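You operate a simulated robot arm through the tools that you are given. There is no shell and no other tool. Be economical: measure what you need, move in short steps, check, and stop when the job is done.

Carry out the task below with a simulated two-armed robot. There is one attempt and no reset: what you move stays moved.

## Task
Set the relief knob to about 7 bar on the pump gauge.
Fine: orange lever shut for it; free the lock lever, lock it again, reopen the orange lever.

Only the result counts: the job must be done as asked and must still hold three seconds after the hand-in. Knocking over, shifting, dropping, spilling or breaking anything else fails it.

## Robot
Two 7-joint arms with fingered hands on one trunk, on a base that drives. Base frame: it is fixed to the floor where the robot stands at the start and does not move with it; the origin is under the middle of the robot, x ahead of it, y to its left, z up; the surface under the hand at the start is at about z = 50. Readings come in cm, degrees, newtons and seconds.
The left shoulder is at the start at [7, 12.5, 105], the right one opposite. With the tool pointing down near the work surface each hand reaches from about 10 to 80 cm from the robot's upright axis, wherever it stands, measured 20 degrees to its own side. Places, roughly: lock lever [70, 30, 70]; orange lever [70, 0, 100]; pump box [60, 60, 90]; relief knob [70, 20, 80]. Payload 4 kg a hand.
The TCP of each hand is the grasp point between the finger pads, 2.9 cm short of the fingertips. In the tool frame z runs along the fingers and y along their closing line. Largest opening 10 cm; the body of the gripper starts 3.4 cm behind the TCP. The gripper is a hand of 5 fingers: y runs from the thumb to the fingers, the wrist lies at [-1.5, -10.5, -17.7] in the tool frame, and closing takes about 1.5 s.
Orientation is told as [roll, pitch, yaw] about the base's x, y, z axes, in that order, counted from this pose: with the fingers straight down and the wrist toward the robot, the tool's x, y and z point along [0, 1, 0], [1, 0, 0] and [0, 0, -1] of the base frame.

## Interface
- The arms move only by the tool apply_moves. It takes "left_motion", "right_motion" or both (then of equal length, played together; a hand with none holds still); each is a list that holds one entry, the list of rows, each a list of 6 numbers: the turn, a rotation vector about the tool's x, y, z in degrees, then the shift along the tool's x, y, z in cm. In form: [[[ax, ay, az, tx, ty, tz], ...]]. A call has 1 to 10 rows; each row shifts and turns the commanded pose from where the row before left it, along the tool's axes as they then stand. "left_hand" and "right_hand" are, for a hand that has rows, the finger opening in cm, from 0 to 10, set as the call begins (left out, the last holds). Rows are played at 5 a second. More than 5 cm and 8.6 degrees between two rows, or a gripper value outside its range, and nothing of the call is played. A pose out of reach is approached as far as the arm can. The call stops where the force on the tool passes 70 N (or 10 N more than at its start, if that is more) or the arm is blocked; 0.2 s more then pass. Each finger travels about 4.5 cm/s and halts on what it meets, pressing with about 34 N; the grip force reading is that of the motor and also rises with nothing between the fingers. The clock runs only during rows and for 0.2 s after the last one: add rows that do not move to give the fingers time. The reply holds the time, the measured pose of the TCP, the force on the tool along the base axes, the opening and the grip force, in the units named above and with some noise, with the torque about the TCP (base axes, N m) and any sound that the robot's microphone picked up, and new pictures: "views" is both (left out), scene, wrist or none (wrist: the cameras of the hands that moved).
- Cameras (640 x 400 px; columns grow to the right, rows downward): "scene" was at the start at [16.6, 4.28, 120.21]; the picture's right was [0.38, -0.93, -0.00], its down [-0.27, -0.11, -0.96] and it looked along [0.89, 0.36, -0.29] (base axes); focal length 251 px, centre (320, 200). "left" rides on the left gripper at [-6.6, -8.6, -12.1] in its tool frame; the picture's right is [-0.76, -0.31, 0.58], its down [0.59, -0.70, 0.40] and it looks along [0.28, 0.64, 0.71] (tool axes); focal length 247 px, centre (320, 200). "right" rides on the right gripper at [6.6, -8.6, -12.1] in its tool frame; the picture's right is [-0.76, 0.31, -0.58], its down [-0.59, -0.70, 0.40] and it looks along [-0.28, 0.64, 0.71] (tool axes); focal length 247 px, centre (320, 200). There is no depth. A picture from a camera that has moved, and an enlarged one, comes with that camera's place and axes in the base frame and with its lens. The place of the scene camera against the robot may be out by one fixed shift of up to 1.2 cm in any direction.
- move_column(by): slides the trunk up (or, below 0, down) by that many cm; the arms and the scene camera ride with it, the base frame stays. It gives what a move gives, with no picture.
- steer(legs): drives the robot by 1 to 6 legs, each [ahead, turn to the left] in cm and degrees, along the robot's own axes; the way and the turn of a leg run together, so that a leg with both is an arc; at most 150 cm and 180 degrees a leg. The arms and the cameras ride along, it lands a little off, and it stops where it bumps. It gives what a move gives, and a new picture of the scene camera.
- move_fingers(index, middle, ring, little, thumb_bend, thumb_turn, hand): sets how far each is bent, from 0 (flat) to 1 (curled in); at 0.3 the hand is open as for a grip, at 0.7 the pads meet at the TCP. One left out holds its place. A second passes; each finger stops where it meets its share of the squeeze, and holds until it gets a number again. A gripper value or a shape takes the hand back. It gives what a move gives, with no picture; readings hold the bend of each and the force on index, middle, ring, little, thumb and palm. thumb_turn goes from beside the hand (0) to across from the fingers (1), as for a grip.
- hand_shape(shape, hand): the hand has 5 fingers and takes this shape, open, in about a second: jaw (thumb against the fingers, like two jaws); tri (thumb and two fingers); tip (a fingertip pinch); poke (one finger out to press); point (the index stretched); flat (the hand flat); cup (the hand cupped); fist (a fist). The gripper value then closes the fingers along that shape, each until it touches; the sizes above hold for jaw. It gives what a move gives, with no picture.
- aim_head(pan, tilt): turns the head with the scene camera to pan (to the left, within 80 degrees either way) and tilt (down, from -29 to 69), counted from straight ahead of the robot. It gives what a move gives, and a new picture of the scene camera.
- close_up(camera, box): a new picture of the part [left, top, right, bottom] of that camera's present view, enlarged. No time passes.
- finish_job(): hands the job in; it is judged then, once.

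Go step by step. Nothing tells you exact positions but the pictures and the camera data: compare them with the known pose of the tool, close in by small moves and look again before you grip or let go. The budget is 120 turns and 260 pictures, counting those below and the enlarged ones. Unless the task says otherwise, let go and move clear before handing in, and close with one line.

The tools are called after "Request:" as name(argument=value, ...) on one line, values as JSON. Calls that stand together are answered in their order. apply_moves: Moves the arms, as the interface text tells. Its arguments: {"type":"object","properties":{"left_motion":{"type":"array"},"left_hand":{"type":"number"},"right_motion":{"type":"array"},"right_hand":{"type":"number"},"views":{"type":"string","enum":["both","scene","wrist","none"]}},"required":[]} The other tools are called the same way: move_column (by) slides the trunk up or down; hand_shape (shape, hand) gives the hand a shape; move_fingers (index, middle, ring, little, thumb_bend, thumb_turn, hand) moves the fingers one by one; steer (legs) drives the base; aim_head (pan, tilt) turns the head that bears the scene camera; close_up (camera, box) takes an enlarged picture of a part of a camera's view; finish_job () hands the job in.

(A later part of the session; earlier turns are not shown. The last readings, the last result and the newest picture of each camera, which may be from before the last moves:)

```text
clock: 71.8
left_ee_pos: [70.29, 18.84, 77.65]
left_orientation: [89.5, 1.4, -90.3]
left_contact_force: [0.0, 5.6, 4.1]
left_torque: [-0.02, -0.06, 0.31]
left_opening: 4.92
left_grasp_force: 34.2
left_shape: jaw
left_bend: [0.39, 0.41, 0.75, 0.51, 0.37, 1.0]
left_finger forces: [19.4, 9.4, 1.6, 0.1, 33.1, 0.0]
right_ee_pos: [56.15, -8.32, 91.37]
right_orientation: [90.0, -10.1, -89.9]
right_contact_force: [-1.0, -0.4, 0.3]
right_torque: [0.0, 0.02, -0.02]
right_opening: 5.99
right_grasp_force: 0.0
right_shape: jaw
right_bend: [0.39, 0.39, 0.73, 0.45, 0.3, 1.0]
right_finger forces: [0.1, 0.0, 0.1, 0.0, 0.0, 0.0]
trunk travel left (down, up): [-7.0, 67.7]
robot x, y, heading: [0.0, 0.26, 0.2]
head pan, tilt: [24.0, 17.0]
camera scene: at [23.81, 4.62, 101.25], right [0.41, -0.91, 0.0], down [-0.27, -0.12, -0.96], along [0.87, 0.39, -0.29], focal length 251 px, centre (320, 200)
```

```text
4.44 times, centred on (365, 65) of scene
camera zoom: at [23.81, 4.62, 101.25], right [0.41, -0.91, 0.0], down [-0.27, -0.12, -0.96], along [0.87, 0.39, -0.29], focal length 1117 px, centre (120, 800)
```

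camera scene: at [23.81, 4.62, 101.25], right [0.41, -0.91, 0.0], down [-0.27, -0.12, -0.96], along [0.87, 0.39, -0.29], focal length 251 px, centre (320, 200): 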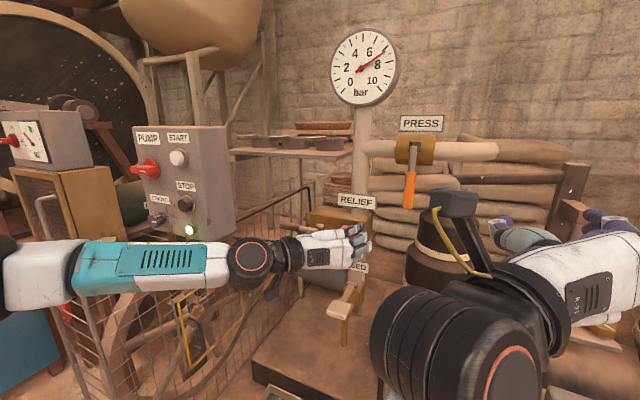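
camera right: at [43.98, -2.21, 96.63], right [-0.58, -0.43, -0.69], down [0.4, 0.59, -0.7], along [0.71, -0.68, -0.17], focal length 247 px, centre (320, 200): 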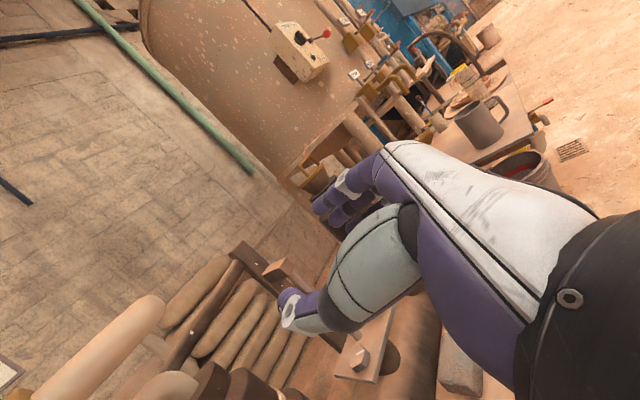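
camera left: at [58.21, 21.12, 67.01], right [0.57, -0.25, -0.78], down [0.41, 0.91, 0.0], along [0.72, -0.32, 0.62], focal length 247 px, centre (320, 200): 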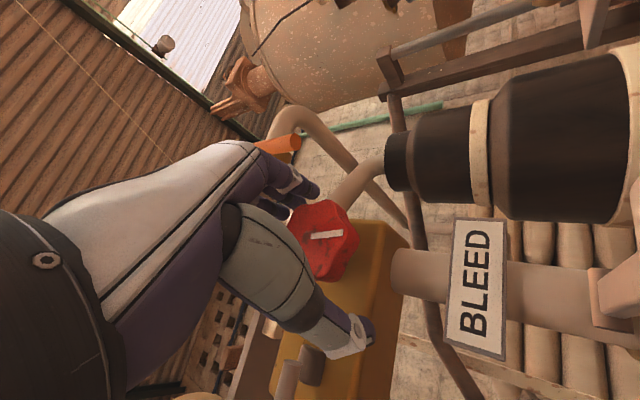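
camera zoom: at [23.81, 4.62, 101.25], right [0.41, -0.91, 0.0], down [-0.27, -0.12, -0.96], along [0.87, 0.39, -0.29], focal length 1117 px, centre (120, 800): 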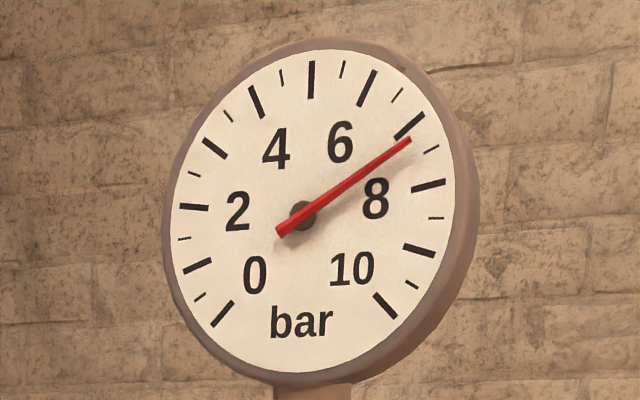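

It reads about 7.15. I'll turn back 7° and read again.

Request:
apply_moves(left_motion=[[[0, 0, -7, 0, 0, 0], [0, 0, 0, 0, 0, 0], [0, 0, 0, 0, 0, 0], [0, 0, 0, 0, 0, 0], [0, 0, 0, 0, 0, 0], [0, 0, 0, 0, 0, 0], [0, 0, 0, 0, 0, 0], [0, 0, 0, 0, 0, 0], [0, 0, 0, 0, 0, 0], [0, 0, 0, 0, 0, 0]]], views="none")

Request:
close_up(camera="scene", box=[320, 20, 410, 110])

```text
clock: 74.0
left_ee_pos: [70.45, 18.89, 77.73]
left_orientation: [89.5, -5.5, -90.4]
left_contact_force: [-1.4, -3.2, 0.4]
left_torque: [0.0, -0.01, 0.12]
left_opening: 4.89
left_grasp_force: 34.0
left_shape: jaw
left_bend: [0.39, 0.41, 0.75, 0.51, 0.36, 1.0]
left_finger forces: [23.1, 10.9, 1.6, 0.0, 30.6, 0.1]
right_ee_pos: [56.22, -8.43, 91.22]
right_orientation: [89.8, -10.0, -89.8]
right_contact_force: [-0.6, -0.2, -0.4]
right_torque: [0.0, -0.03, 0.0]
right_opening: 5.98
right_grasp_force: 0.1
right_shape: jaw
right_bend: [0.39, 0.39, 0.73, 0.45, 0.3, 1.0]
right_finger forces: [0.1, 0.0, 0.1, 0.0, 0.1, 0.0]
trunk travel left (down, up): [-7.0, 67.7]
robot x, y, heading: [0.29, 0.24, 0.3]
head pan, tilt: [24.0, 17.0]
```

```text
4.44 times, centred on (365, 65) of scene
camera zoom: at [23.83, 4.56, 101.24], right [0.41, -0.91, 0.0], down [-0.27, -0.12, -0.96], along [0.87, 0.39, -0.29], focal length 1117 px, centre (120, 800)
```

zoom: 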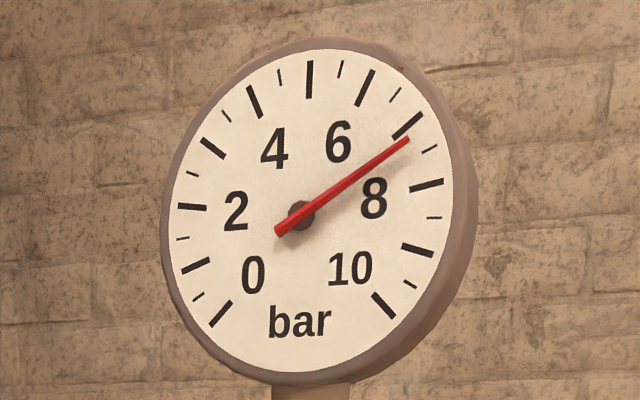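

Little change: the hand's compliance took it up. I'll go another −7°.

Request:
apply_moves(left_motion=[[[0, 0, -7, 0, 0, 0], [0, 0, 0, 0, 0, 0], [0, 0, 0, 0, 0, 0], [0, 0, 0, 0, 0, 0], [0, 0, 0, 0, 0, 0], [0, 0, 0, 0, 0, 0], [0, 0, 0, 0, 0, 0], [0, 0, 0, 0, 0, 0], [0, 0, 0, 0, 0, 0], [0, 0, 0, 0, 0, 0]]], views="none")

Request:
close_up(camera="scene", box=[320, 20, 410, 110])

```text
clock: 76.2
left_ee_pos: [70.41, 18.86, 77.69]
left_orientation: [89.6, -12.6, -90.2]
left_contact_force: [-1.0, -5.6, -0.9]
left_torque: [0.01, 0.07, 0.09]
left_opening: 4.96
left_grasp_force: 33.8
left_shape: jaw
left_bend: [0.39, 0.4, 0.75, 0.51, 0.36, 1.0]
left_finger forces: [23.6, 10.9, 1.5, 0.0, 29.8, 0.0]
right_ee_pos: [56.14, -8.43, 91.24]
right_orientation: [89.8, -10.0, -89.7]
right_contact_force: [-0.1, -0.2, -0.1]
right_torque: [-0.02, 0.01, 0.03]
right_opening: 5.99
right_grasp_force: 0.1
right_shape: jaw
right_bend: [0.39, 0.39, 0.73, 0.45, 0.3, 1.0]
right_finger forces: [0.0, 0.0, 0.0, 0.0, 0.1, 0.0]
trunk travel left (down, up): [-7.0, 67.7]
robot x, y, heading: [-0.03, -0.12, 0.2]
head pan, tilt: [24.0, 17.0]
```

```text
4.44 times, centred on (365, 65) of scene
camera zoom: at [23.84, 4.55, 101.24], right [0.41, -0.91, 0.0], down [-0.27, -0.12, -0.96], along [0.87, 0.39, -0.29], focal length 1117 px, centre (120, 800)
```

zoom: 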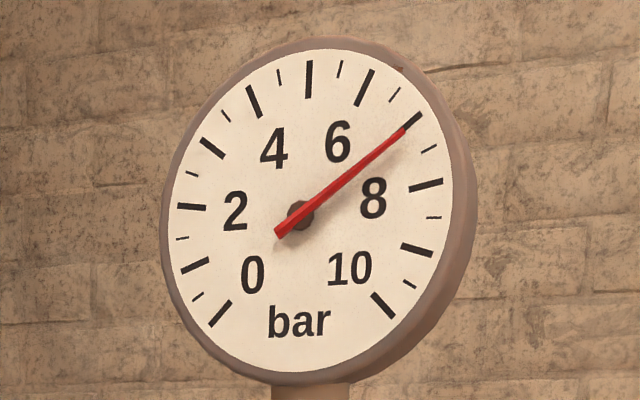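

The needle is on 7. I'll open and back out carefully.

Request:
apply_moves(left_motion=[[[0, 0, 0, 0, 0, 0], [0, 0, 0, 0, 0, 0], [0, 0, 0, 0, 0, 0], [0, 0, 0, 0, 0, 0], [0, 0, 0, 0, 0, 0], [0, 0, 0, 0, 0, 0], [0, 0, 0, 0, 0, -2], [0, 0, 0, 0, 0, -3], [0, 0, 0, 0, 0, -4], [0, 0, 0, 0, 0, -4]]], left_hand=9.5)

Request:
close_up(camera="scene", box=[320, 20, 410, 110])

```text
clock: 78.4
left_ee_pos: [57.4, 18.71, 77.34]
left_orientation: [89.5, -12.7, -90.2]
left_contact_force: [0.0, 0.6, -0.6]
left_torque: [0.01, 0.05, 0.0]
left_opening: 9.46
left_grasp_force: 0.0
left_shape: jaw
left_bend: [0.32, 0.3, 0.27, 0.32, 0.31, 0.98]
left_finger forces: [0.0, 0.0, 0.1, 0.1, 0.1, 0.0]
right_ee_pos: [56.17, -8.29, 91.31]
right_orientation: [89.9, -10.0, -89.9]
right_contact_force: [0.7, -0.2, 0.0]
right_torque: [0.01, -0.02, -0.02]
right_opening: 6.01
right_grasp_force: 0.0
right_shape: jaw
right_bend: [0.39, 0.39, 0.73, 0.45, 0.3, 1.0]
right_finger forces: [0.0, 0.0, 0.0, 0.1, 0.0, 0.0]
trunk travel left (down, up): [-7.0, 67.7]
robot x, y, heading: [0.16, 0.16, 0.2]
head pan, tilt: [24.0, 17.0]
camera scene: at [23.85, 4.58, 101.24], right [0.41, -0.91, 0.0], down [-0.27, -0.12, -0.96], along [0.87, 0.39, -0.29], focal length 251 px, centre (320, 200)
camera left: at [45.3, 25.67, 69.24], right [0.57, 0.13, -0.81], down [0.41, 0.81, 0.42], along [0.71, -0.57, 0.41], focal length 247 px, centre (320, 200)
```

scene: 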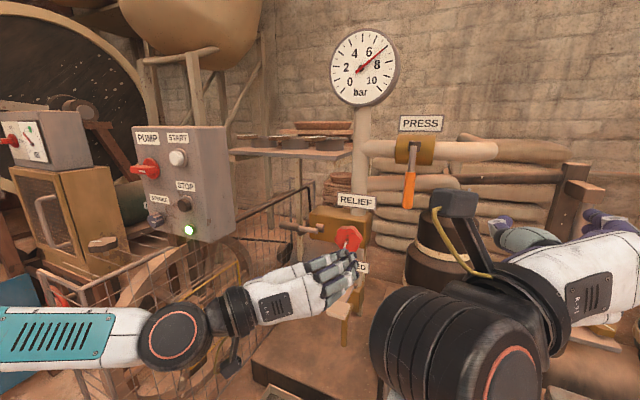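
left: 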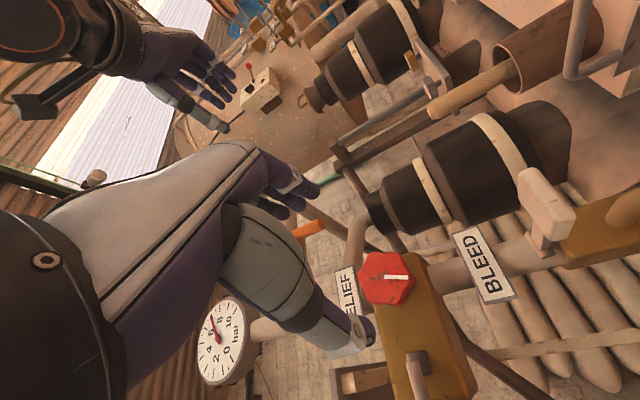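

```text
4.44 times, centred on (365, 65) of scene
camera zoom: at [23.85, 4.58, 101.24], right [0.41, -0.91, 0.0], down [-0.27, -0.12, -0.96], along [0.87, 0.39, -0.29], focal length 1117 px, centre (120, 800)
```

zoom: 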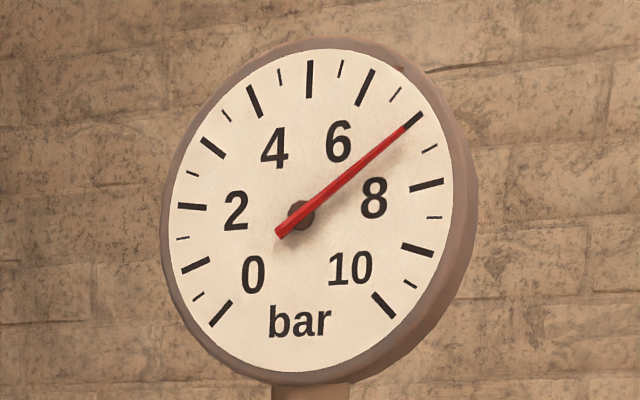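

Gauge holds at 7.0. Next I relock: left hand to the lock lever, first back to y≈34, then rolled to 72°.

Request:
apply_moves(left_motion=[[[0, 0, 0, 0.92, -2.99, 0], [0, 0, 0, 0.92, -2.99, 0], [0, 0, 0, 0.92, -2.99, 0], [0, 0, 0, 0.92, -2.99, 0], [0, 0, 0, 0.92, -2.99, 0], [0, 0, 8.4, 0, 0, 0], [0, 0, 8.4, 0, 0, 0], [0, 0, 8.4, 0, 0, 0], [0, 0, 8.4, 0, 0, 0], [0, 0, 8.4, 0, 0, 0]]], left_hand=5, views="none")

Request:
apply_moves(left_motion=[[[0, 0, 8.4, 0, 0, 0], [0, 0, 8.4, 0, 0, 0], [0, 0, 8.4, 0, 0, 0], [0, 0, 8.4, 0, 0, 0], [0, 0, 8.4, 0, 0, 0], [0, 0, 0, 0, 0, 0]]])

Request:
close_up(camera="scene", box=[200, 150, 400, 300])

```text
clock: 80.6
left_ee_pos: [57.56, 34.36, 78.91]
left_orientation: [89.5, 29.4, -90.7]
left_contact_force: [-0.4, -0.3, 0.3]
left_torque: [-0.01, -0.04, 0.0]
left_opening: 5.02
left_grasp_force: 0.1
left_shape: jaw
left_bend: [0.41, 0.43, 0.74, 0.49, 0.35, 1.0]
left_finger forces: [0.0, 0.1, 0.1, 0.1, 0.0, 0.0]
right_ee_pos: [56.06, -8.3, 91.23]
right_orientation: [89.9, -10.1, -89.7]
right_contact_force: [-0.4, -0.1, 0.5]
right_torque: [0.01, -0.02, 0.0]
right_opening: 6.0
right_grasp_force: 0.0
right_shape: jaw
right_bend: [0.39, 0.39, 0.73, 0.45, 0.3, 1.0]
right_finger forces: [0.0, 0.1, 0.0, 0.0, 0.1, 0.0]
trunk travel left (down, up): [-7.0, 67.7]
robot x, y, heading: [-0.0, -0.27, 0.3]
head pan, tilt: [24.0, 17.0]
```

```text
clock: 82.0
left_ee_pos: [57.53, 34.35, 78.98]
left_orientation: [88.5, 71.6, -91.8]
left_contact_force: [0.3, 0.0, 1.4]
left_torque: [0.01, -0.02, 0.01]
left_opening: 5.02
left_grasp_force: 0.1
left_shape: jaw
left_bend: [0.41, 0.43, 0.74, 0.49, 0.35, 1.0]
left_finger forces: [0.0, 0.0, 0.0, 0.0, 0.0, 0.0]
right_ee_pos: [56.14, -8.5, 91.24]
right_orientation: [90.0, -9.9, -89.8]
right_contact_force: [0.6, -0.1, 0.0]
right_torque: [0.02, 0.0, 0.0]
right_opening: 5.97
right_grasp_force: 0.1
right_shape: jaw
right_bend: [0.39, 0.39, 0.73, 0.45, 0.3, 1.0]
right_finger forces: [0.1, 0.1, 0.1, 0.0, 0.0, 0.1]
trunk travel left (down, up): [-7.0, 67.7]
robot x, y, heading: [-0.04, 0.15, 0.4]
head pan, tilt: [24.0, 17.0]
camera scene: at [23.84, 4.57, 101.24], right [0.41, -0.91, 0.0], down [-0.27, -0.12, -0.96], along [0.87, 0.39, -0.29], focal length 251 px, centre (320, 200)
camera left: at [45.57, 43.46, 85.08], right [0.58, 0.81, 0.05], down [0.4, -0.34, 0.85], along [0.7, -0.48, -0.52], focal length 247 px, centre (320, 200)
```

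scene: 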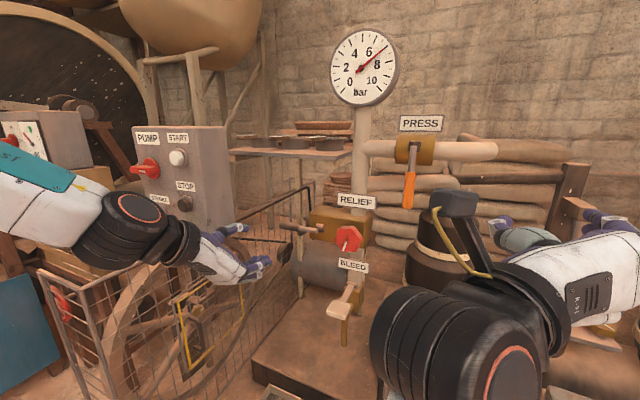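
left: 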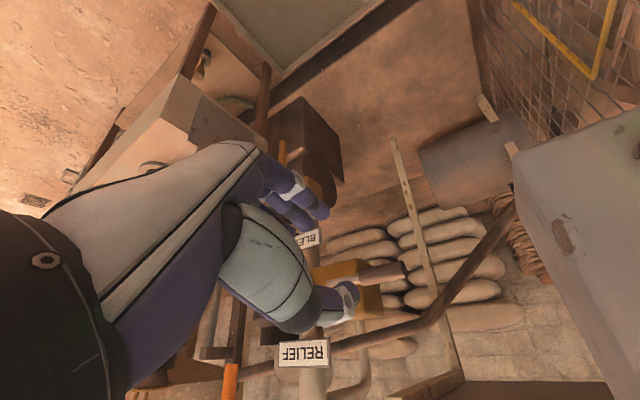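

```text
2.67 times, centred on (300, 225) of scene
camera zoom: at [23.84, 4.57, 101.24], right [0.41, -0.91, 0.0], down [-0.27, -0.12, -0.96], along [0.87, 0.39, -0.29], focal length 670 px, centre (373, 133)
```

zoom: 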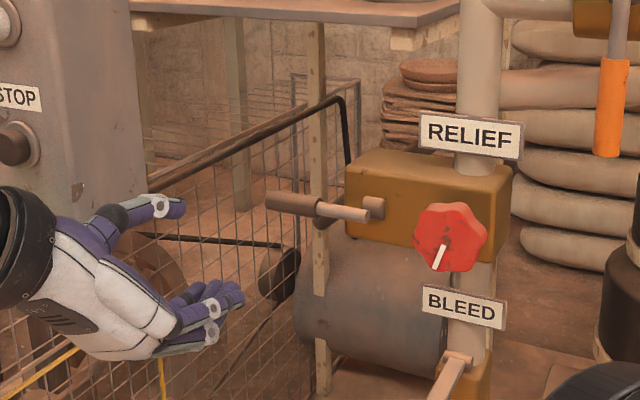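

I'll advance onto the lever and close.

Request:
apply_moves(left_motion=[[[0, 0, 0, 0, 0, 4], [0, 0, 0, 0, 0, 4], [0, 0, 0, 0, 0, 3], [0, 0, 0, 0, 0, 2.4], [0, 0, 0, 0, 0, 0]]])

Request:
close_up(camera="left", box=[230, 150, 480, 340])

```text
clock: 83.2
left_ee_pos: [71.13, 34.33, 78.79]
left_orientation: [88.6, 71.3, -91.8]
left_contact_force: [0.9, -1.0, 0.3]
left_torque: [-0.02, -0.02, -0.01]
left_opening: 5.04
left_grasp_force: 0.0
left_shape: jaw
left_bend: [0.41, 0.43, 0.74, 0.49, 0.35, 1.0]
left_finger forces: [0.1, 0.0, 0.0, 0.0, 0.1, 0.1]
right_ee_pos: [56.16, -8.38, 91.2]
right_orientation: [89.9, -10.0, -89.7]
right_contact_force: [-1.0, 0.5, -0.1]
right_torque: [0.0, -0.02, -0.01]
right_opening: 5.99
right_grasp_force: 0.1
right_shape: jaw
right_bend: [0.39, 0.39, 0.73, 0.45, 0.3, 1.0]
right_finger forces: [0.0, 0.0, 0.0, 0.1, 0.1, 0.0]
trunk travel left (down, up): [-7.0, 67.7]
robot x, y, heading: [-0.1, 0.27, 0.2]
head pan, tilt: [24.0, 17.0]
camera scene: at [23.85, 4.59, 101.24], right [0.41, -0.91, 0.0], down [-0.27, -0.12, -0.96], along [0.87, 0.39, -0.29], focal length 251 px, centre (320, 200)
camera left: at [59.21, 43.38, 84.71], right [0.58, 0.81, 0.04], down [0.4, -0.34, 0.85], along [0.7, -0.48, -0.52], focal length 247 px, centre (320, 200)
```

scene: 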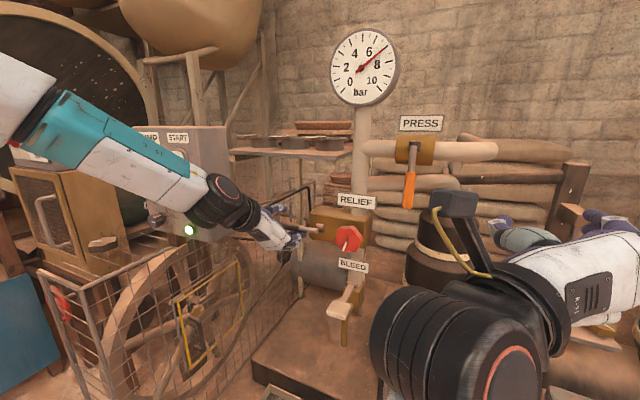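
left: 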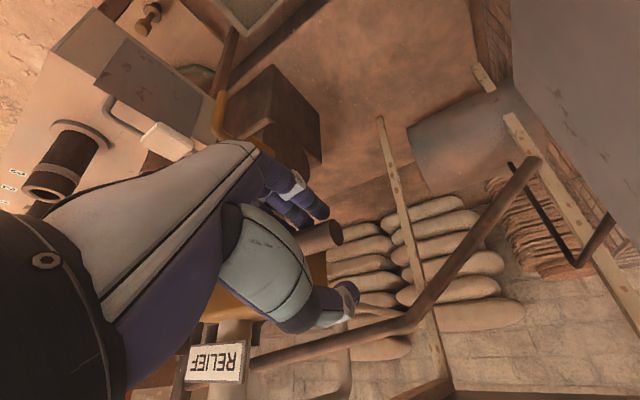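

```text
2.11 times, centred on (355, 245) of left
camera zoom: at [59.21, 43.38, 84.71], right [0.58, 0.81, 0.04], down [0.4, -0.34, 0.85], along [0.7, -0.48, -0.52], focal length 520 px, centre (246, 105)
```

zoom: 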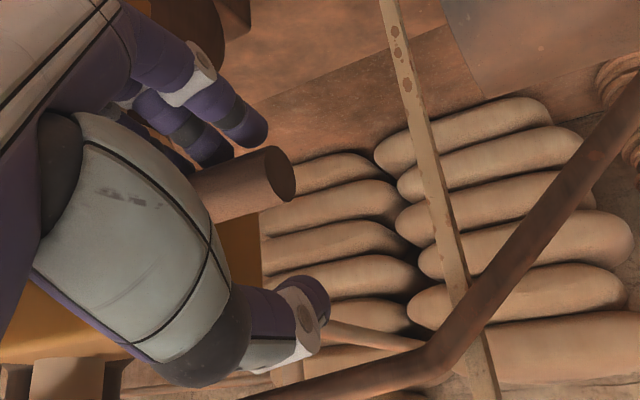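

The lever is between thumb and fingers. I'll close, then swing it down in stages.

Request:
apply_moves(left_motion=[[[0, 0, 0, 0, 0, 0], [0, 0, 0, 0, 0, 0], [0, 0, 0, 0, 0, 0], [0, 0, 0, 0, 0, 0], [0, 0, 0, 0, 0, 0], [0, 0, 0, 0, 0, 0]]], left_hand=0.5, views="none")

Request:
apply_moves(left_motion=[[[0, 0, -6.4, -0.26, 0.97, 0], [0, 0, -6.4, -0.23, 0.97, 0], [0, 0, -6.4, -0.2, 0.98, 0], [0, 0, -6.4, -0.17, 0.985, 0], [0, 0, 0, 0, 0, 0]]])

```text
clock: 84.6
left_ee_pos: [71.14, 34.31, 78.47]
left_orientation: [87.7, 71.3, -92.5]
left_contact_force: [2.4, -3.2, -16.8]
left_torque: [0.37, 0.29, -0.23]
left_opening: 1.11
left_grasp_force: 34.0
left_shape: jaw
left_bend: [0.65, 0.59, 0.74, 0.53, 0.73, 1.0]
left_finger forces: [21.1, 11.3, 4.6, 4.2, 26.2, 0.0]
right_ee_pos: [56.27, -8.38, 91.16]
right_orientation: [89.9, -10.2, -89.8]
right_contact_force: [-0.5, -0.5, 0.6]
right_torque: [-0.02, -0.01, -0.01]
right_opening: 5.99
right_grasp_force: 0.1
right_shape: jaw
right_bend: [0.39, 0.39, 0.73, 0.45, 0.3, 1.0]
right_finger forces: [0.0, 0.1, 0.0, 0.1, 0.1, 0.1]
trunk travel left (down, up): [-7.0, 67.7]
robot x, y, heading: [0.26, 0.06, -0.1]
head pan, tilt: [24.0, 17.0]
```

```text
clock: 85.8
left_ee_pos: [71.12, 33.6, 74.9]
left_orientation: [89.2, 45.7, -90.8]
left_contact_force: [23.0, 8.2, -8.5]
left_torque: [0.27, -0.01, 0.2]
left_opening: 0.98
left_grasp_force: 33.6
left_shape: jaw
left_bend: [0.66, 0.61, 0.74, 0.54, 0.72, 1.0]
left_finger forces: [20.3, 11.3, 4.4, 2.6, 32.2, 0.1]
right_ee_pos: [56.44, -8.28, 91.11]
right_orientation: [89.8, -10.1, -89.8]
right_contact_force: [-0.6, -1.2, 0.2]
right_torque: [0.01, 0.0, -0.01]
right_opening: 5.98
right_grasp_force: 0.0
right_shape: jaw
right_bend: [0.39, 0.39, 0.73, 0.45, 0.3, 1.0]
right_finger forces: [0.0, 0.0, 0.0, 0.1, 0.0, 0.0]
trunk travel left (down, up): [-7.0, 67.7]
robot x, y, heading: [-0.08, 0.37, 0.4]
head pan, tilt: [24.0, 17.0]
camera scene: at [24.08, 4.66, 101.16], right [0.41, -0.91, 0.0], down [-0.27, -0.12, -0.96], along [0.87, 0.39, -0.3], focal length 251 px, centre (320, 200)
camera left: at [59.16, 44.18, 76.51], right [0.58, 0.75, -0.31], down [0.41, 0.07, 0.91], along [0.71, -0.65, -0.27], focal length 247 px, centre (320, 200)
```

scene: 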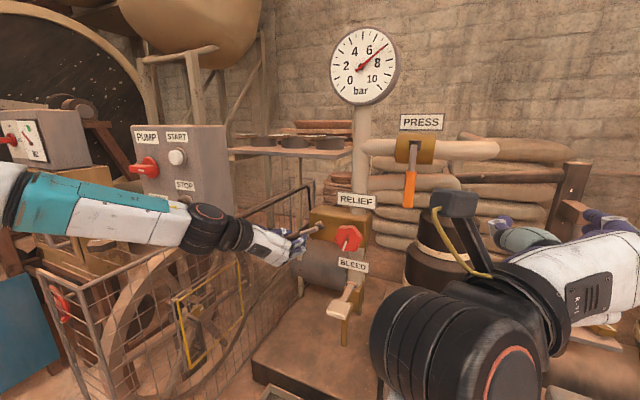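
left: 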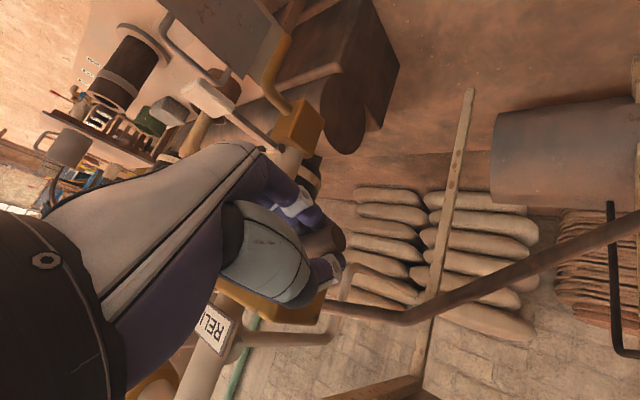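

The lever follows (about 34° down). I'll continue.

Request:
apply_moves(left_motion=[[[0, 0, -6.4, -0.1, 1.0, 0], [0, 0, -6.4, -0.1, 1.03, 0], [0, 0, -6.4, -0.09, 1.05, 0], [0, 0, -6.4, -0.05, 1.05, 0], [0, 0, -6.4, -0.03, 1.05, 0], [0, 0, -6.4, 0, 1.05, 0], [0, 0, 0, 0, 0, 0]]])

Request:
close_up(camera="scene", box=[250, 180, 400, 340])

```text
clock: 87.4
left_ee_pos: [71.02, 28.32, 71.29]
left_orientation: [89.3, 7.4, -90.6]
left_contact_force: [38.6, 0.9, -9.4]
left_torque: [0.08, 0.15, 0.24]
left_opening: 0.91
left_grasp_force: 33.9
left_shape: jaw
left_bend: [0.65, 0.64, 0.72, 0.63, 0.72, 0.99]
left_finger forces: [20.0, 10.4, 4.7, 1.0, 30.8, 0.1]
right_ee_pos: [56.46, -8.56, 91.03]
right_orientation: [89.6, -10.1, -89.8]
right_contact_force: [-0.6, -0.3, -0.7]
right_torque: [0.01, 0.03, 0.02]
right_opening: 6.0
right_grasp_force: 0.0
right_shape: jaw
right_bend: [0.39, 0.39, 0.73, 0.45, 0.3, 1.0]
right_finger forces: [0.0, 0.1, 0.0, 0.0, 0.1, 0.0]
trunk travel left (down, up): [-7.0, 67.7]
robot x, y, heading: [0.29, 0.33, 0.3]
head pan, tilt: [24.0, 17.0]
camera scene: at [24.21, 4.62, 101.13], right [0.41, -0.91, 0.0], down [-0.27, -0.12, -0.96], along [0.87, 0.39, -0.3], focal length 251 px, centre (320, 200)
camera left: at [59.02, 37.75, 66.05], right [0.57, 0.4, -0.72], down [0.41, 0.62, 0.67], along [0.71, -0.68, 0.19], focal length 247 px, centre (320, 200)
```

scene: 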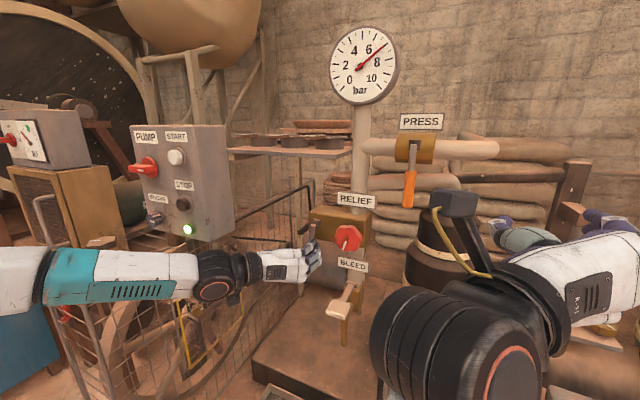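
left: 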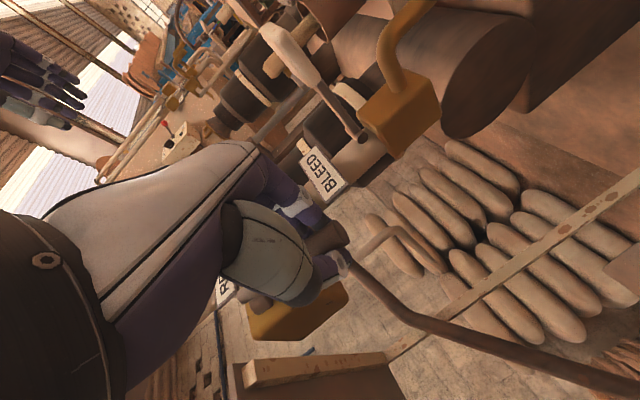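

```text
2.50 times, centred on (325, 260) of scene
camera zoom: at [24.21, 4.62, 101.13], right [0.41, -0.91, 0.0], down [-0.27, -0.12, -0.96], along [0.87, 0.39, -0.3], focal length 628 px, centre (308, 50)
```

zoom: 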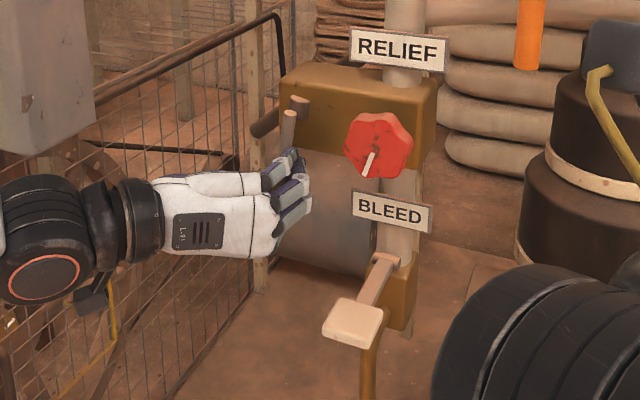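

About 10° remain. I'll push on toward −y until it meets the stop.

Request:
apply_moves(left_motion=[[[0, 0, -4, 0.05, 0.8, 0], [0, 0, -4, 0.05, 0.8, 0], [0, 0, 0, 0, 0.3, 0], [0, 0, 0, 0, 0, 0]]], views="none")

Request:
close_up(camera="scene", box=[250, 180, 400, 340])

```text
clock: 88.4
left_ee_pos: [71.25, 26.8, 71.3]
left_orientation: [89.3, -0.7, -89.9]
left_contact_force: [22.8, 20.7, -10.9]
left_torque: [0.16, 0.16, 0.4]
left_opening: 0.85
left_grasp_force: 34.0
left_shape: jaw
left_bend: [0.68, 0.72, 0.71, 0.73, 0.61, 0.99]
left_finger forces: [13.9, 6.9, 3.7, 0.1, 34.8, 0.0]
right_ee_pos: [56.34, -8.14, 91.17]
right_orientation: [89.8, -10.1, -89.8]
right_contact_force: [0.9, -0.7, 0.3]
right_torque: [-0.02, 0.02, -0.01]
right_opening: 5.96
right_grasp_force: 0.0
right_shape: jaw
right_bend: [0.39, 0.39, 0.73, 0.45, 0.3, 1.0]
right_finger forces: [0.0, 0.0, 0.1, 0.1, 0.0, 0.1]
trunk travel left (down, up): [-7.0, 67.7]
robot x, y, heading: [0.06, 0.2, 0.0]
head pan, tilt: [24.0, 17.0]
```

```text
2.50 times, centred on (325, 260) of scene
camera zoom: at [24.06, 4.78, 101.16], right [0.41, -0.91, 0.0], down [-0.27, -0.12, -0.96], along [0.87, 0.39, -0.3], focal length 628 px, centre (308, 50)
```

zoom: 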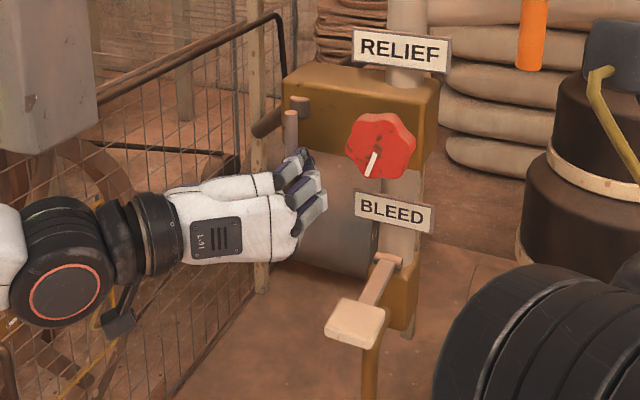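

Reaction of +21 N: it's back on its stop, locked. I'll release and back out.

Request:
apply_moves(left_motion=[[[0, 0, 0, 0, -0.3, 0], [0, 0, 0, 0, 0, 0], [0, 0, 0, 0, 0, 0], [0, 0, 0, 0, 0, 0], [0, 0, 0, 0, 0, 0], [0, 0, 0, 0, 0, -3], [0, 0, 0, 0, 0, -4], [0, 0, 0, 0, 0, -4], [0, 0, 0, 0, -3, -5], [0, 0, 0, 0, -4, -4]]], left_hand=5, views="scene")

Request:
close_up(camera="scene", box=[250, 180, 400, 340])

Request:
close_up(camera="scene", box=[320, 20, 410, 110])

```text
refused: row 9 steps farther than a row can; nothing moved
```

```text
2.50 times, centred on (325, 260) of scene
camera zoom: at [24.06, 4.78, 101.16], right [0.41, -0.91, 0.0], down [-0.27, -0.12, -0.96], along [0.87, 0.39, -0.3], focal length 628 px, centre (308, 50)
```

zoom: 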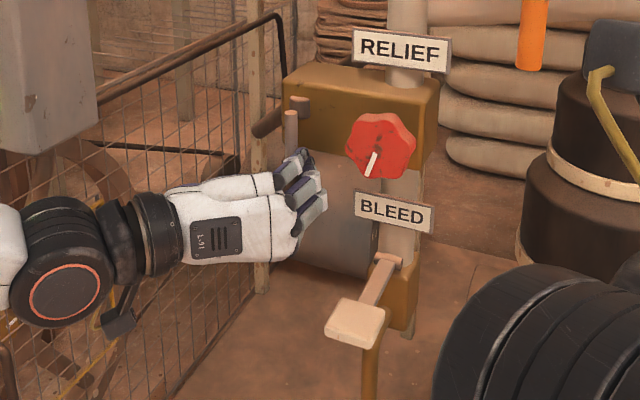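

```text
4.44 times, centred on (365, 65) of scene
camera zoom: at [24.06, 4.78, 101.16], right [0.41, -0.91, 0.0], down [-0.27, -0.12, -0.96], along [0.87, 0.39, -0.3], focal length 1117 px, centre (120, 800)
```

zoom: 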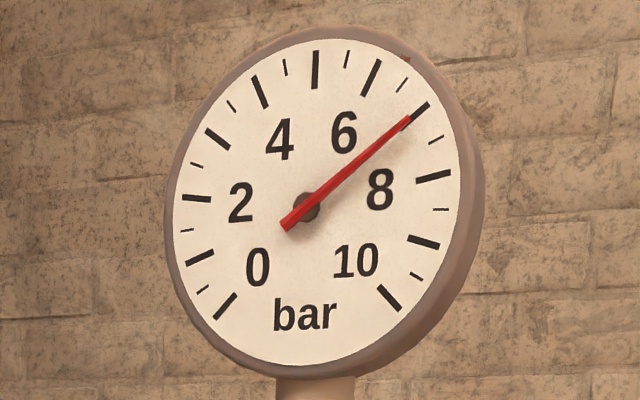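

The last rows were too long and nothing moved; the gauge still shows 7. I'll repeat with shorter rows.

Request:
apply_moves(left_motion=[[[0, 0, 0, 0, -0.3, 0], [0, 0, 0, 0, 0, 0], [0, 0, 0, 0, 0, 0], [0, 0, 0, 0, 0, 0], [0, 0, 0, 0, 0, 0], [0, 0, 0, 0, 0, -3], [0, 0, 0, 0, 0, -4], [0, 0, 0, 0, 0, -4], [0, 0, 0, 0, -3, -3], [0, 0, 0, 0, -3, -3]]], left_hand=5, views="scene")

Request:
close_up(camera="scene", box=[250, 180, 400, 340])

Request:
close_up(camera="scene", box=[320, 20, 460, 220])

```text
clock: 90.6
left_ee_pos: [53.72, 32.28, 71.68]
left_orientation: [89.4, -0.7, -90.5]
left_contact_force: [-0.2, -0.4, 1.7]
left_torque: [-0.02, 0.03, 0.03]
left_opening: 5.0
left_grasp_force: 0.2
left_shape: jaw
left_bend: [0.41, 0.43, 0.74, 0.49, 0.36, 1.0]
left_finger forces: [0.1, 0.0, 0.1, 0.0, 0.0, 0.0]
right_ee_pos: [56.2, -8.6, 91.23]
right_orientation: [90.0, -10.1, -89.9]
right_contact_force: [-0.1, 0.3, -0.6]
right_torque: [0.0, -0.02, 0.0]
right_opening: 5.98
right_grasp_force: 0.2
right_shape: jaw
right_bend: [0.39, 0.39, 0.73, 0.45, 0.3, 1.0]
right_finger forces: [0.0, 0.0, 0.0, 0.0, 0.0, 0.0]
trunk travel left (down, up): [-7.0, 67.7]
robot x, y, heading: [0.14, 0.01, -0.2]
head pan, tilt: [24.0, 17.0]
camera scene: at [23.82, 4.5, 101.25], right [0.41, -0.91, 0.0], down [-0.27, -0.12, -0.96], along [0.87, 0.39, -0.29], focal length 251 px, centre (320, 200)
```

scene: 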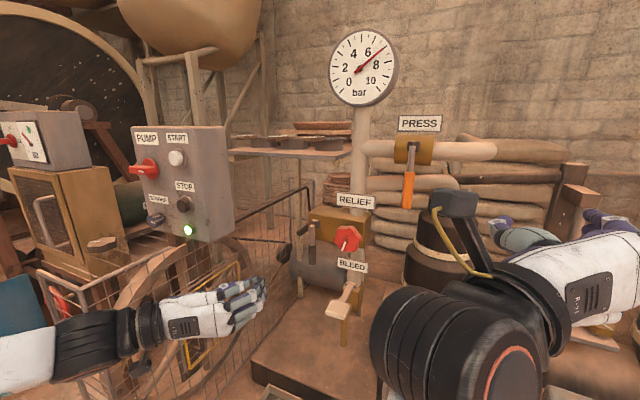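

```text
2.50 times, centred on (325, 260) of scene
camera zoom: at [23.82, 4.5, 101.25], right [0.41, -0.91, 0.0], down [-0.27, -0.12, -0.96], along [0.87, 0.39, -0.29], focal length 628 px, centre (308, 50)
```

zoom: 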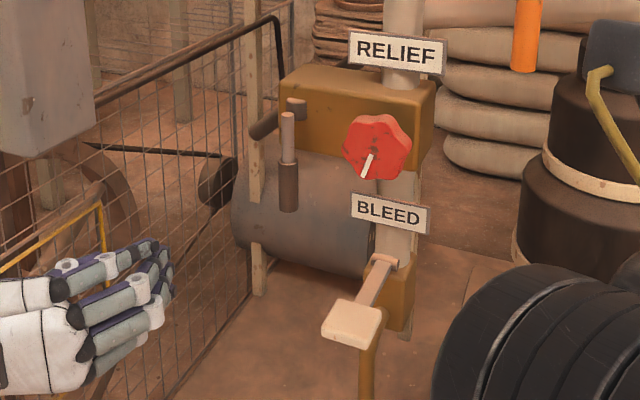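

```text
2.00 times, centred on (390, 120) of scene
camera zoom: at [23.82, 4.5, 101.25], right [0.41, -0.91, 0.0], down [-0.27, -0.12, -0.96], along [0.87, 0.39, -0.29], focal length 503 px, centre (180, 360)
```

zoom: 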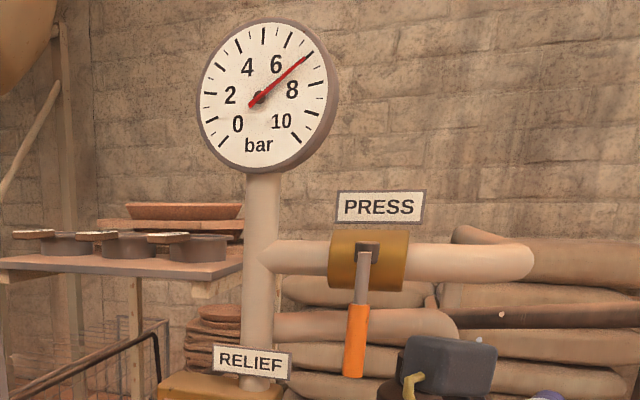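

Lock lever is down as at the start, knob unchanged, gauge at 7. Next I reopen the orange lever with the right hand: first to a point in front of it.

Request:
apply_moves(right_motion=[[[0, 0, 0, -0.17, -4.2, 0], [0, 0, 0, -0.17, -4.2, 0], [0, 0, 0, -0.17, -4.2, 0], [0, 0, 0, -0.17, -4.2, 0], [0, 0, 0, 0, 0, 3], [0, 0, 0, 0, 0, 3], [0, 0, 0, 0, 0, 0]]], right_hand=6)

```text
clock: 92.2
left_ee_pos: [53.67, 32.61, 71.55]
left_orientation: [89.5, -0.6, -90.4]
left_contact_force: [0.1, 0.3, -0.4]
left_torque: [0.01, -0.02, 0.0]
left_opening: 4.98
left_grasp_force: 0.0
left_shape: jaw
left_bend: [0.41, 0.43, 0.74, 0.49, 0.36, 1.0]
left_finger forces: [0.0, 0.1, 0.1, 0.0, 0.0, 0.0]
right_ee_pos: [62.52, 7.91, 87.74]
right_orientation: [89.9, -10.1, -89.8]
right_contact_force: [-0.8, 0.2, -0.3]
right_torque: [0.0, -0.02, -0.04]
right_opening: 6.02
right_grasp_force: 0.0
right_shape: jaw
right_bend: [0.39, 0.39, 0.73, 0.45, 0.3, 1.0]
right_finger forces: [0.0, 0.1, 0.0, 0.1, 0.0, 0.0]
trunk travel left (down, up): [-7.0, 67.7]
robot x, y, heading: [0.15, -0.26, -0.1]
head pan, tilt: [24.0, 17.0]
camera scene: at [23.86, 4.59, 101.24], right [0.41, -0.91, 0.0], down [-0.27, -0.12, -0.96], along [0.87, 0.39, -0.29], focal length 251 px, centre (320, 200)
camera right: at [50.48, 17.4, 92.76], right [-0.58, -0.44, -0.69], down [0.4, 0.59, -0.7], along [0.71, -0.68, -0.17], focal length 247 px, centre (320, 200)
```

scene: 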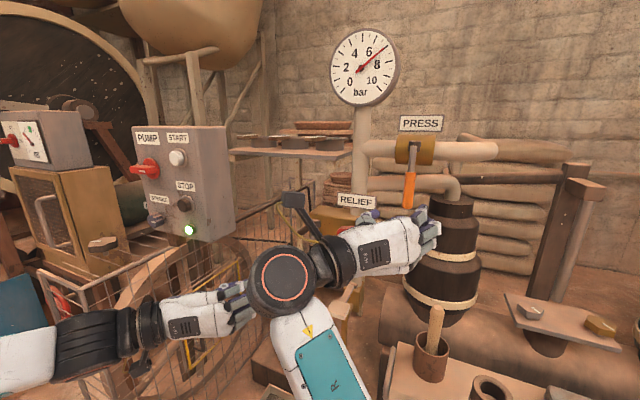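
right: 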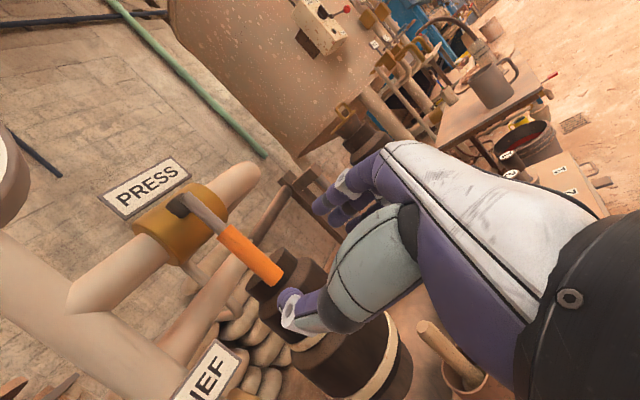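

Aligned with the lever. I'll advance 9 cm and close.

Request:
apply_moves(right_motion=[[[0, 0, 0, 0, 0, 3], [0, 0, 0, 0, 0, 3], [0, 0, 0, 0, 0, 3], [0, 0, 0, 0, 0, 0]]], views="wrist")

Request:
apply_moves(right_motion=[[[0, 0, 0, 0, 0, 0], [0, 0, 0, 0, 0, 0], [0, 0, 0, 0, 0, 0], [0, 0, 0, 0, 0, 0], [0, 0, 0, 0, 0, 0], [0, 0, 0, 0, 0, 0], [0, 0, 0, 0, 0, 0]]], right_hand=0.5, views="wrist")

```text
clock: 93.2
left_ee_pos: [53.49, 32.5, 71.6]
left_orientation: [89.6, -0.6, -90.5]
left_contact_force: [-0.4, -0.7, -0.7]
left_torque: [-0.03, 0.01, 0.0]
left_opening: 4.99
left_grasp_force: 0.0
left_shape: jaw
left_bend: [0.41, 0.43, 0.74, 0.49, 0.36, 1.0]
left_finger forces: [0.0, 0.0, 0.0, 0.0, 0.0, 0.0]
right_ee_pos: [71.28, 8.07, 87.87]
right_orientation: [89.9, -10.0, -89.9]
right_contact_force: [0.1, -0.6, 1.3]
right_torque: [-0.01, 0.01, -0.01]
right_opening: 6.0
right_grasp_force: 0.0
right_shape: jaw
right_bend: [0.39, 0.39, 0.73, 0.45, 0.3, 1.0]
right_finger forces: [0.1, 0.0, 0.0, 0.0, 0.0, 0.0]
trunk travel left (down, up): [-7.0, 67.7]
robot x, y, heading: [-0.14, -0.12, -0.2]
head pan, tilt: [24.0, 17.0]
camera right: at [59.26, 17.55, 92.89], right [-0.58, -0.44, -0.69], down [0.4, 0.59, -0.7], along [0.71, -0.68, -0.17], focal length 247 px, centre (320, 200)
```

right: 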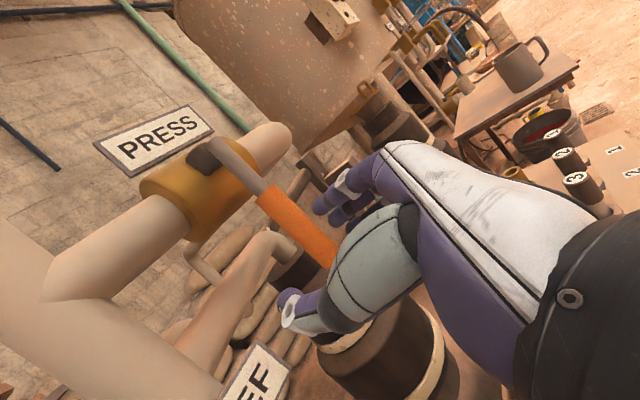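

```text
clock: 94.8
left_ee_pos: [53.64, 32.41, 71.64]
left_orientation: [89.6, -0.6, -90.5]
left_contact_force: [-0.1, -0.9, -0.7]
left_torque: [0.0, 0.01, 0.03]
left_opening: 4.99
left_grasp_force: 0.0
left_shape: jaw
left_bend: [0.41, 0.43, 0.74, 0.49, 0.36, 1.0]
left_finger forces: [0.0, 0.0, 0.0, 0.0, 0.0, 0.1]
right_ee_pos: [71.3, 7.71, 87.69]
right_orientation: [90.0, -10.0, -89.8]
right_contact_force: [1.6, -13.2, 1.8]
right_torque: [-0.1, 0.02, -0.34]
right_opening: 0.94
right_grasp_force: 33.7
right_shape: jaw
right_bend: [0.6, 0.6, 0.71, 0.69, 0.72, 1.0]
right_finger forces: [21.0, 13.8, 5.2, 0.0, 27.9, 0.0]
trunk travel left (down, up): [-7.0, 67.7]
robot x, y, heading: [-0.18, -0.26, -0.1]
head pan, tilt: [24.0, 17.0]
camera right: at [59.31, 17.4, 92.9], right [-0.58, -0.43, -0.69], down [0.4, 0.59, -0.7], along [0.71, -0.68, -0.17], focal length 247 px, centre (320, 200)
```

right: 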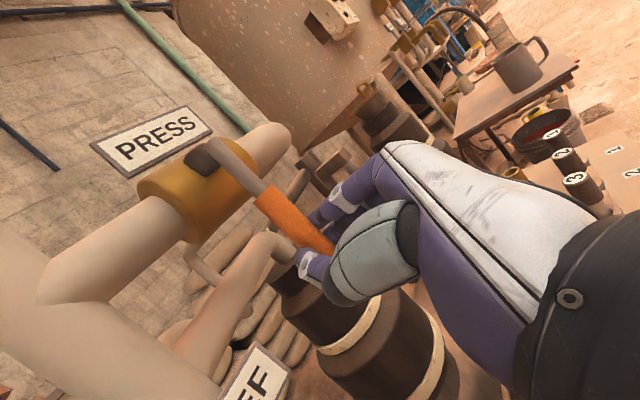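

Gripped. I'll swing the lever back up to horizontal in stages.

Request:
apply_moves(right_motion=[[[0, 0, -7.2, -0.12, 1.19, 0], [0, 0, -7.2, -0.11, 1.19, 0], [0, 0, -7.2, -0.09, 1.2, 0], [0, 0, -7.2, -0.07, 1.2, 0], [0, 0, -7.2, -0.06, 1.2, 0], [0, 0, 0, 0, 0, 0]]])

```text
clock: 96.2
left_ee_pos: [53.57, 32.55, 71.63]
left_orientation: [89.4, -0.5, -90.4]
left_contact_force: [0.0, -0.3, 0.3]
left_torque: [-0.03, 0.02, -0.03]
left_opening: 4.99
left_grasp_force: 0.1
left_shape: jaw
left_bend: [0.41, 0.43, 0.74, 0.49, 0.36, 1.0]
left_finger forces: [0.0, 0.1, 0.1, 0.0, 0.0, 0.0]
right_ee_pos: [71.44, 2.43, 89.62]
right_orientation: [89.9, -46.1, -89.8]
right_contact_force: [-10.7, -5.3, -10.2]
right_torque: [-0.05, 0.28, -0.17]
right_opening: 1.01
right_grasp_force: 33.8
right_shape: jaw
right_bend: [0.61, 0.62, 0.71, 0.69, 0.72, 1.0]
right_finger forces: [17.9, 11.2, 7.4, 0.0, 37.4, 0.0]
trunk travel left (down, up): [-7.0, 67.7]
robot x, y, heading: [-0.2, -0.16, 0.0]
head pan, tilt: [24.0, 17.0]
camera scene: at [23.83, 4.53, 101.23], right [0.41, -0.91, 0.0], down [-0.27, -0.12, -0.96], along [0.87, 0.39, -0.29], focal length 251 px, centre (320, 200)
camera right: at [59.38, 13.04, 87.98], right [-0.58, -0.76, -0.3], down [0.4, 0.06, -0.92], along [0.71, -0.65, 0.26], focal length 247 px, centre (320, 200)
```

scene: 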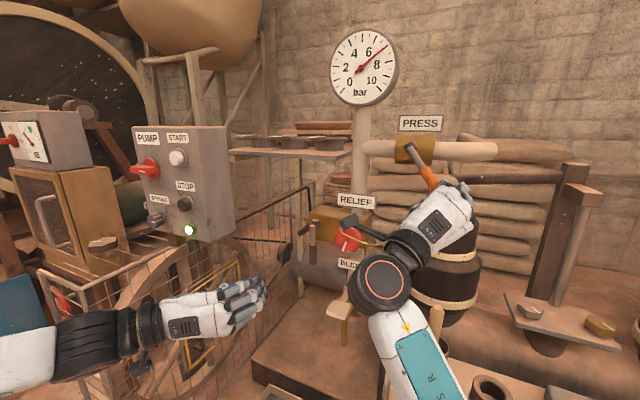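
right: 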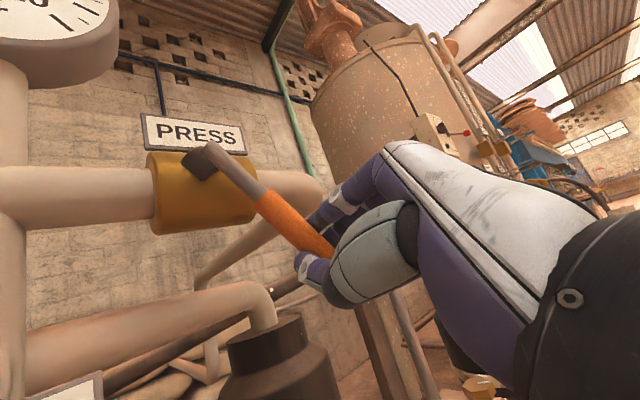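

The lever follows well. I'll continue the swing.

Request:
apply_moves(right_motion=[[[0, 0, -7.2, 0, 1.2, 0], [0, 0, -7.2, 0, 1.2, 0], [0, 0, -7.2, 0, 1.2, 0], [0, 0, -7.2, 0.02, 1.2, 0], [0, 0, 0, 0, 0, 0]]])

Request:
close_up(camera="scene", box=[320, 20, 500, 260])

```text
clock: 97.4
left_ee_pos: [53.77, 32.52, 71.66]
left_orientation: [89.5, -0.5, -90.3]
left_contact_force: [-0.2, -0.8, -0.4]
left_torque: [0.03, -0.01, -0.02]
left_opening: 4.98
left_grasp_force: 0.2
left_shape: jaw
left_bend: [0.41, 0.43, 0.74, 0.49, 0.36, 1.0]
left_finger forces: [0.0, 0.0, 0.0, 0.0, 0.0, 0.0]
right_ee_pos: [71.3, -0.42, 93.44]
right_orientation: [89.1, -74.6, -89.3]
right_contact_force: [3.8, -21.5, -7.0]
right_torque: [0.11, 0.18, -0.41]
right_opening: 1.0
right_grasp_force: 34.2
right_shape: jaw
right_bend: [0.62, 0.62, 0.71, 0.69, 0.72, 1.0]
right_finger forces: [18.5, 12.2, 7.9, 0.0, 34.8, 0.0]
trunk travel left (down, up): [-7.0, 67.7]
robot x, y, heading: [0.23, 0.08, 0.3]
head pan, tilt: [24.0, 17.0]
camera scene: at [23.96, 4.41, 101.22], right [0.41, -0.91, 0.0], down [-0.27, -0.12, -0.96], along [0.87, 0.39, -0.29], focal length 251 px, centre (320, 200)
camera right: at [59.32, 8.17, 87.07], right [-0.58, -0.81, 0.1], down [0.39, -0.38, -0.84], along [0.71, -0.45, 0.54], focal length 247 px, centre (320, 200)
```

scene: 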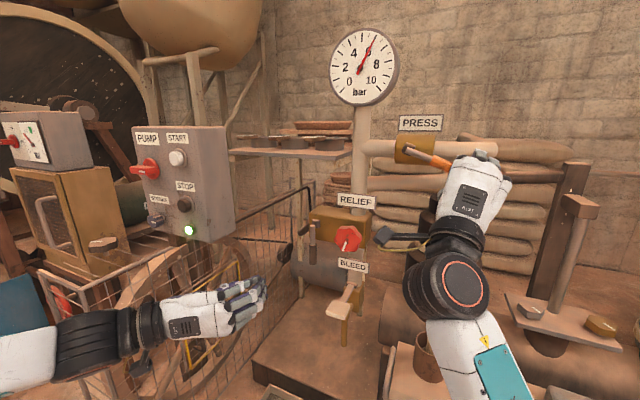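
right: 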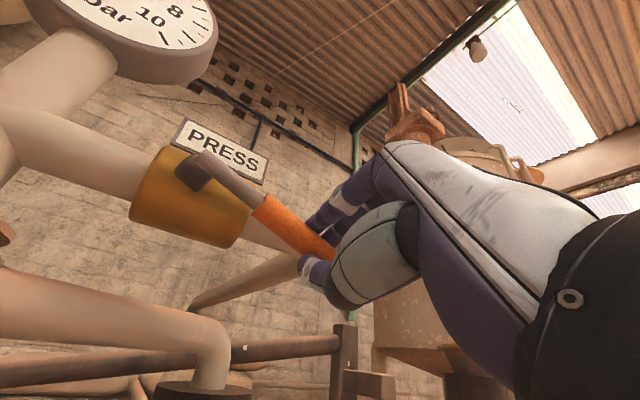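

```text
1.67 times, centred on (410, 140) of scene
camera zoom: at [23.96, 4.41, 101.22], right [0.41, -0.91, 0.0], down [-0.27, -0.12, -0.96], along [0.87, 0.39, -0.29], focal length 419 px, centre (170, 300)
```

zoom: 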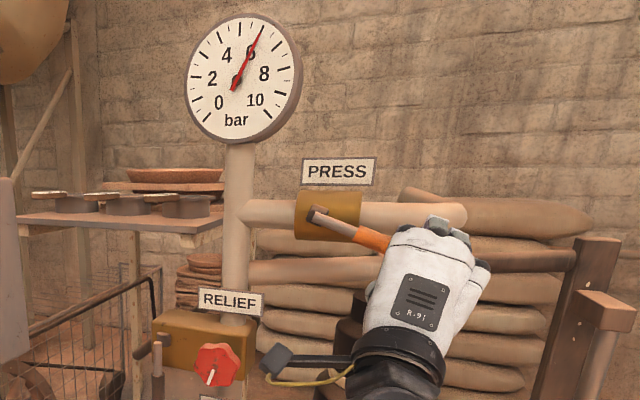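

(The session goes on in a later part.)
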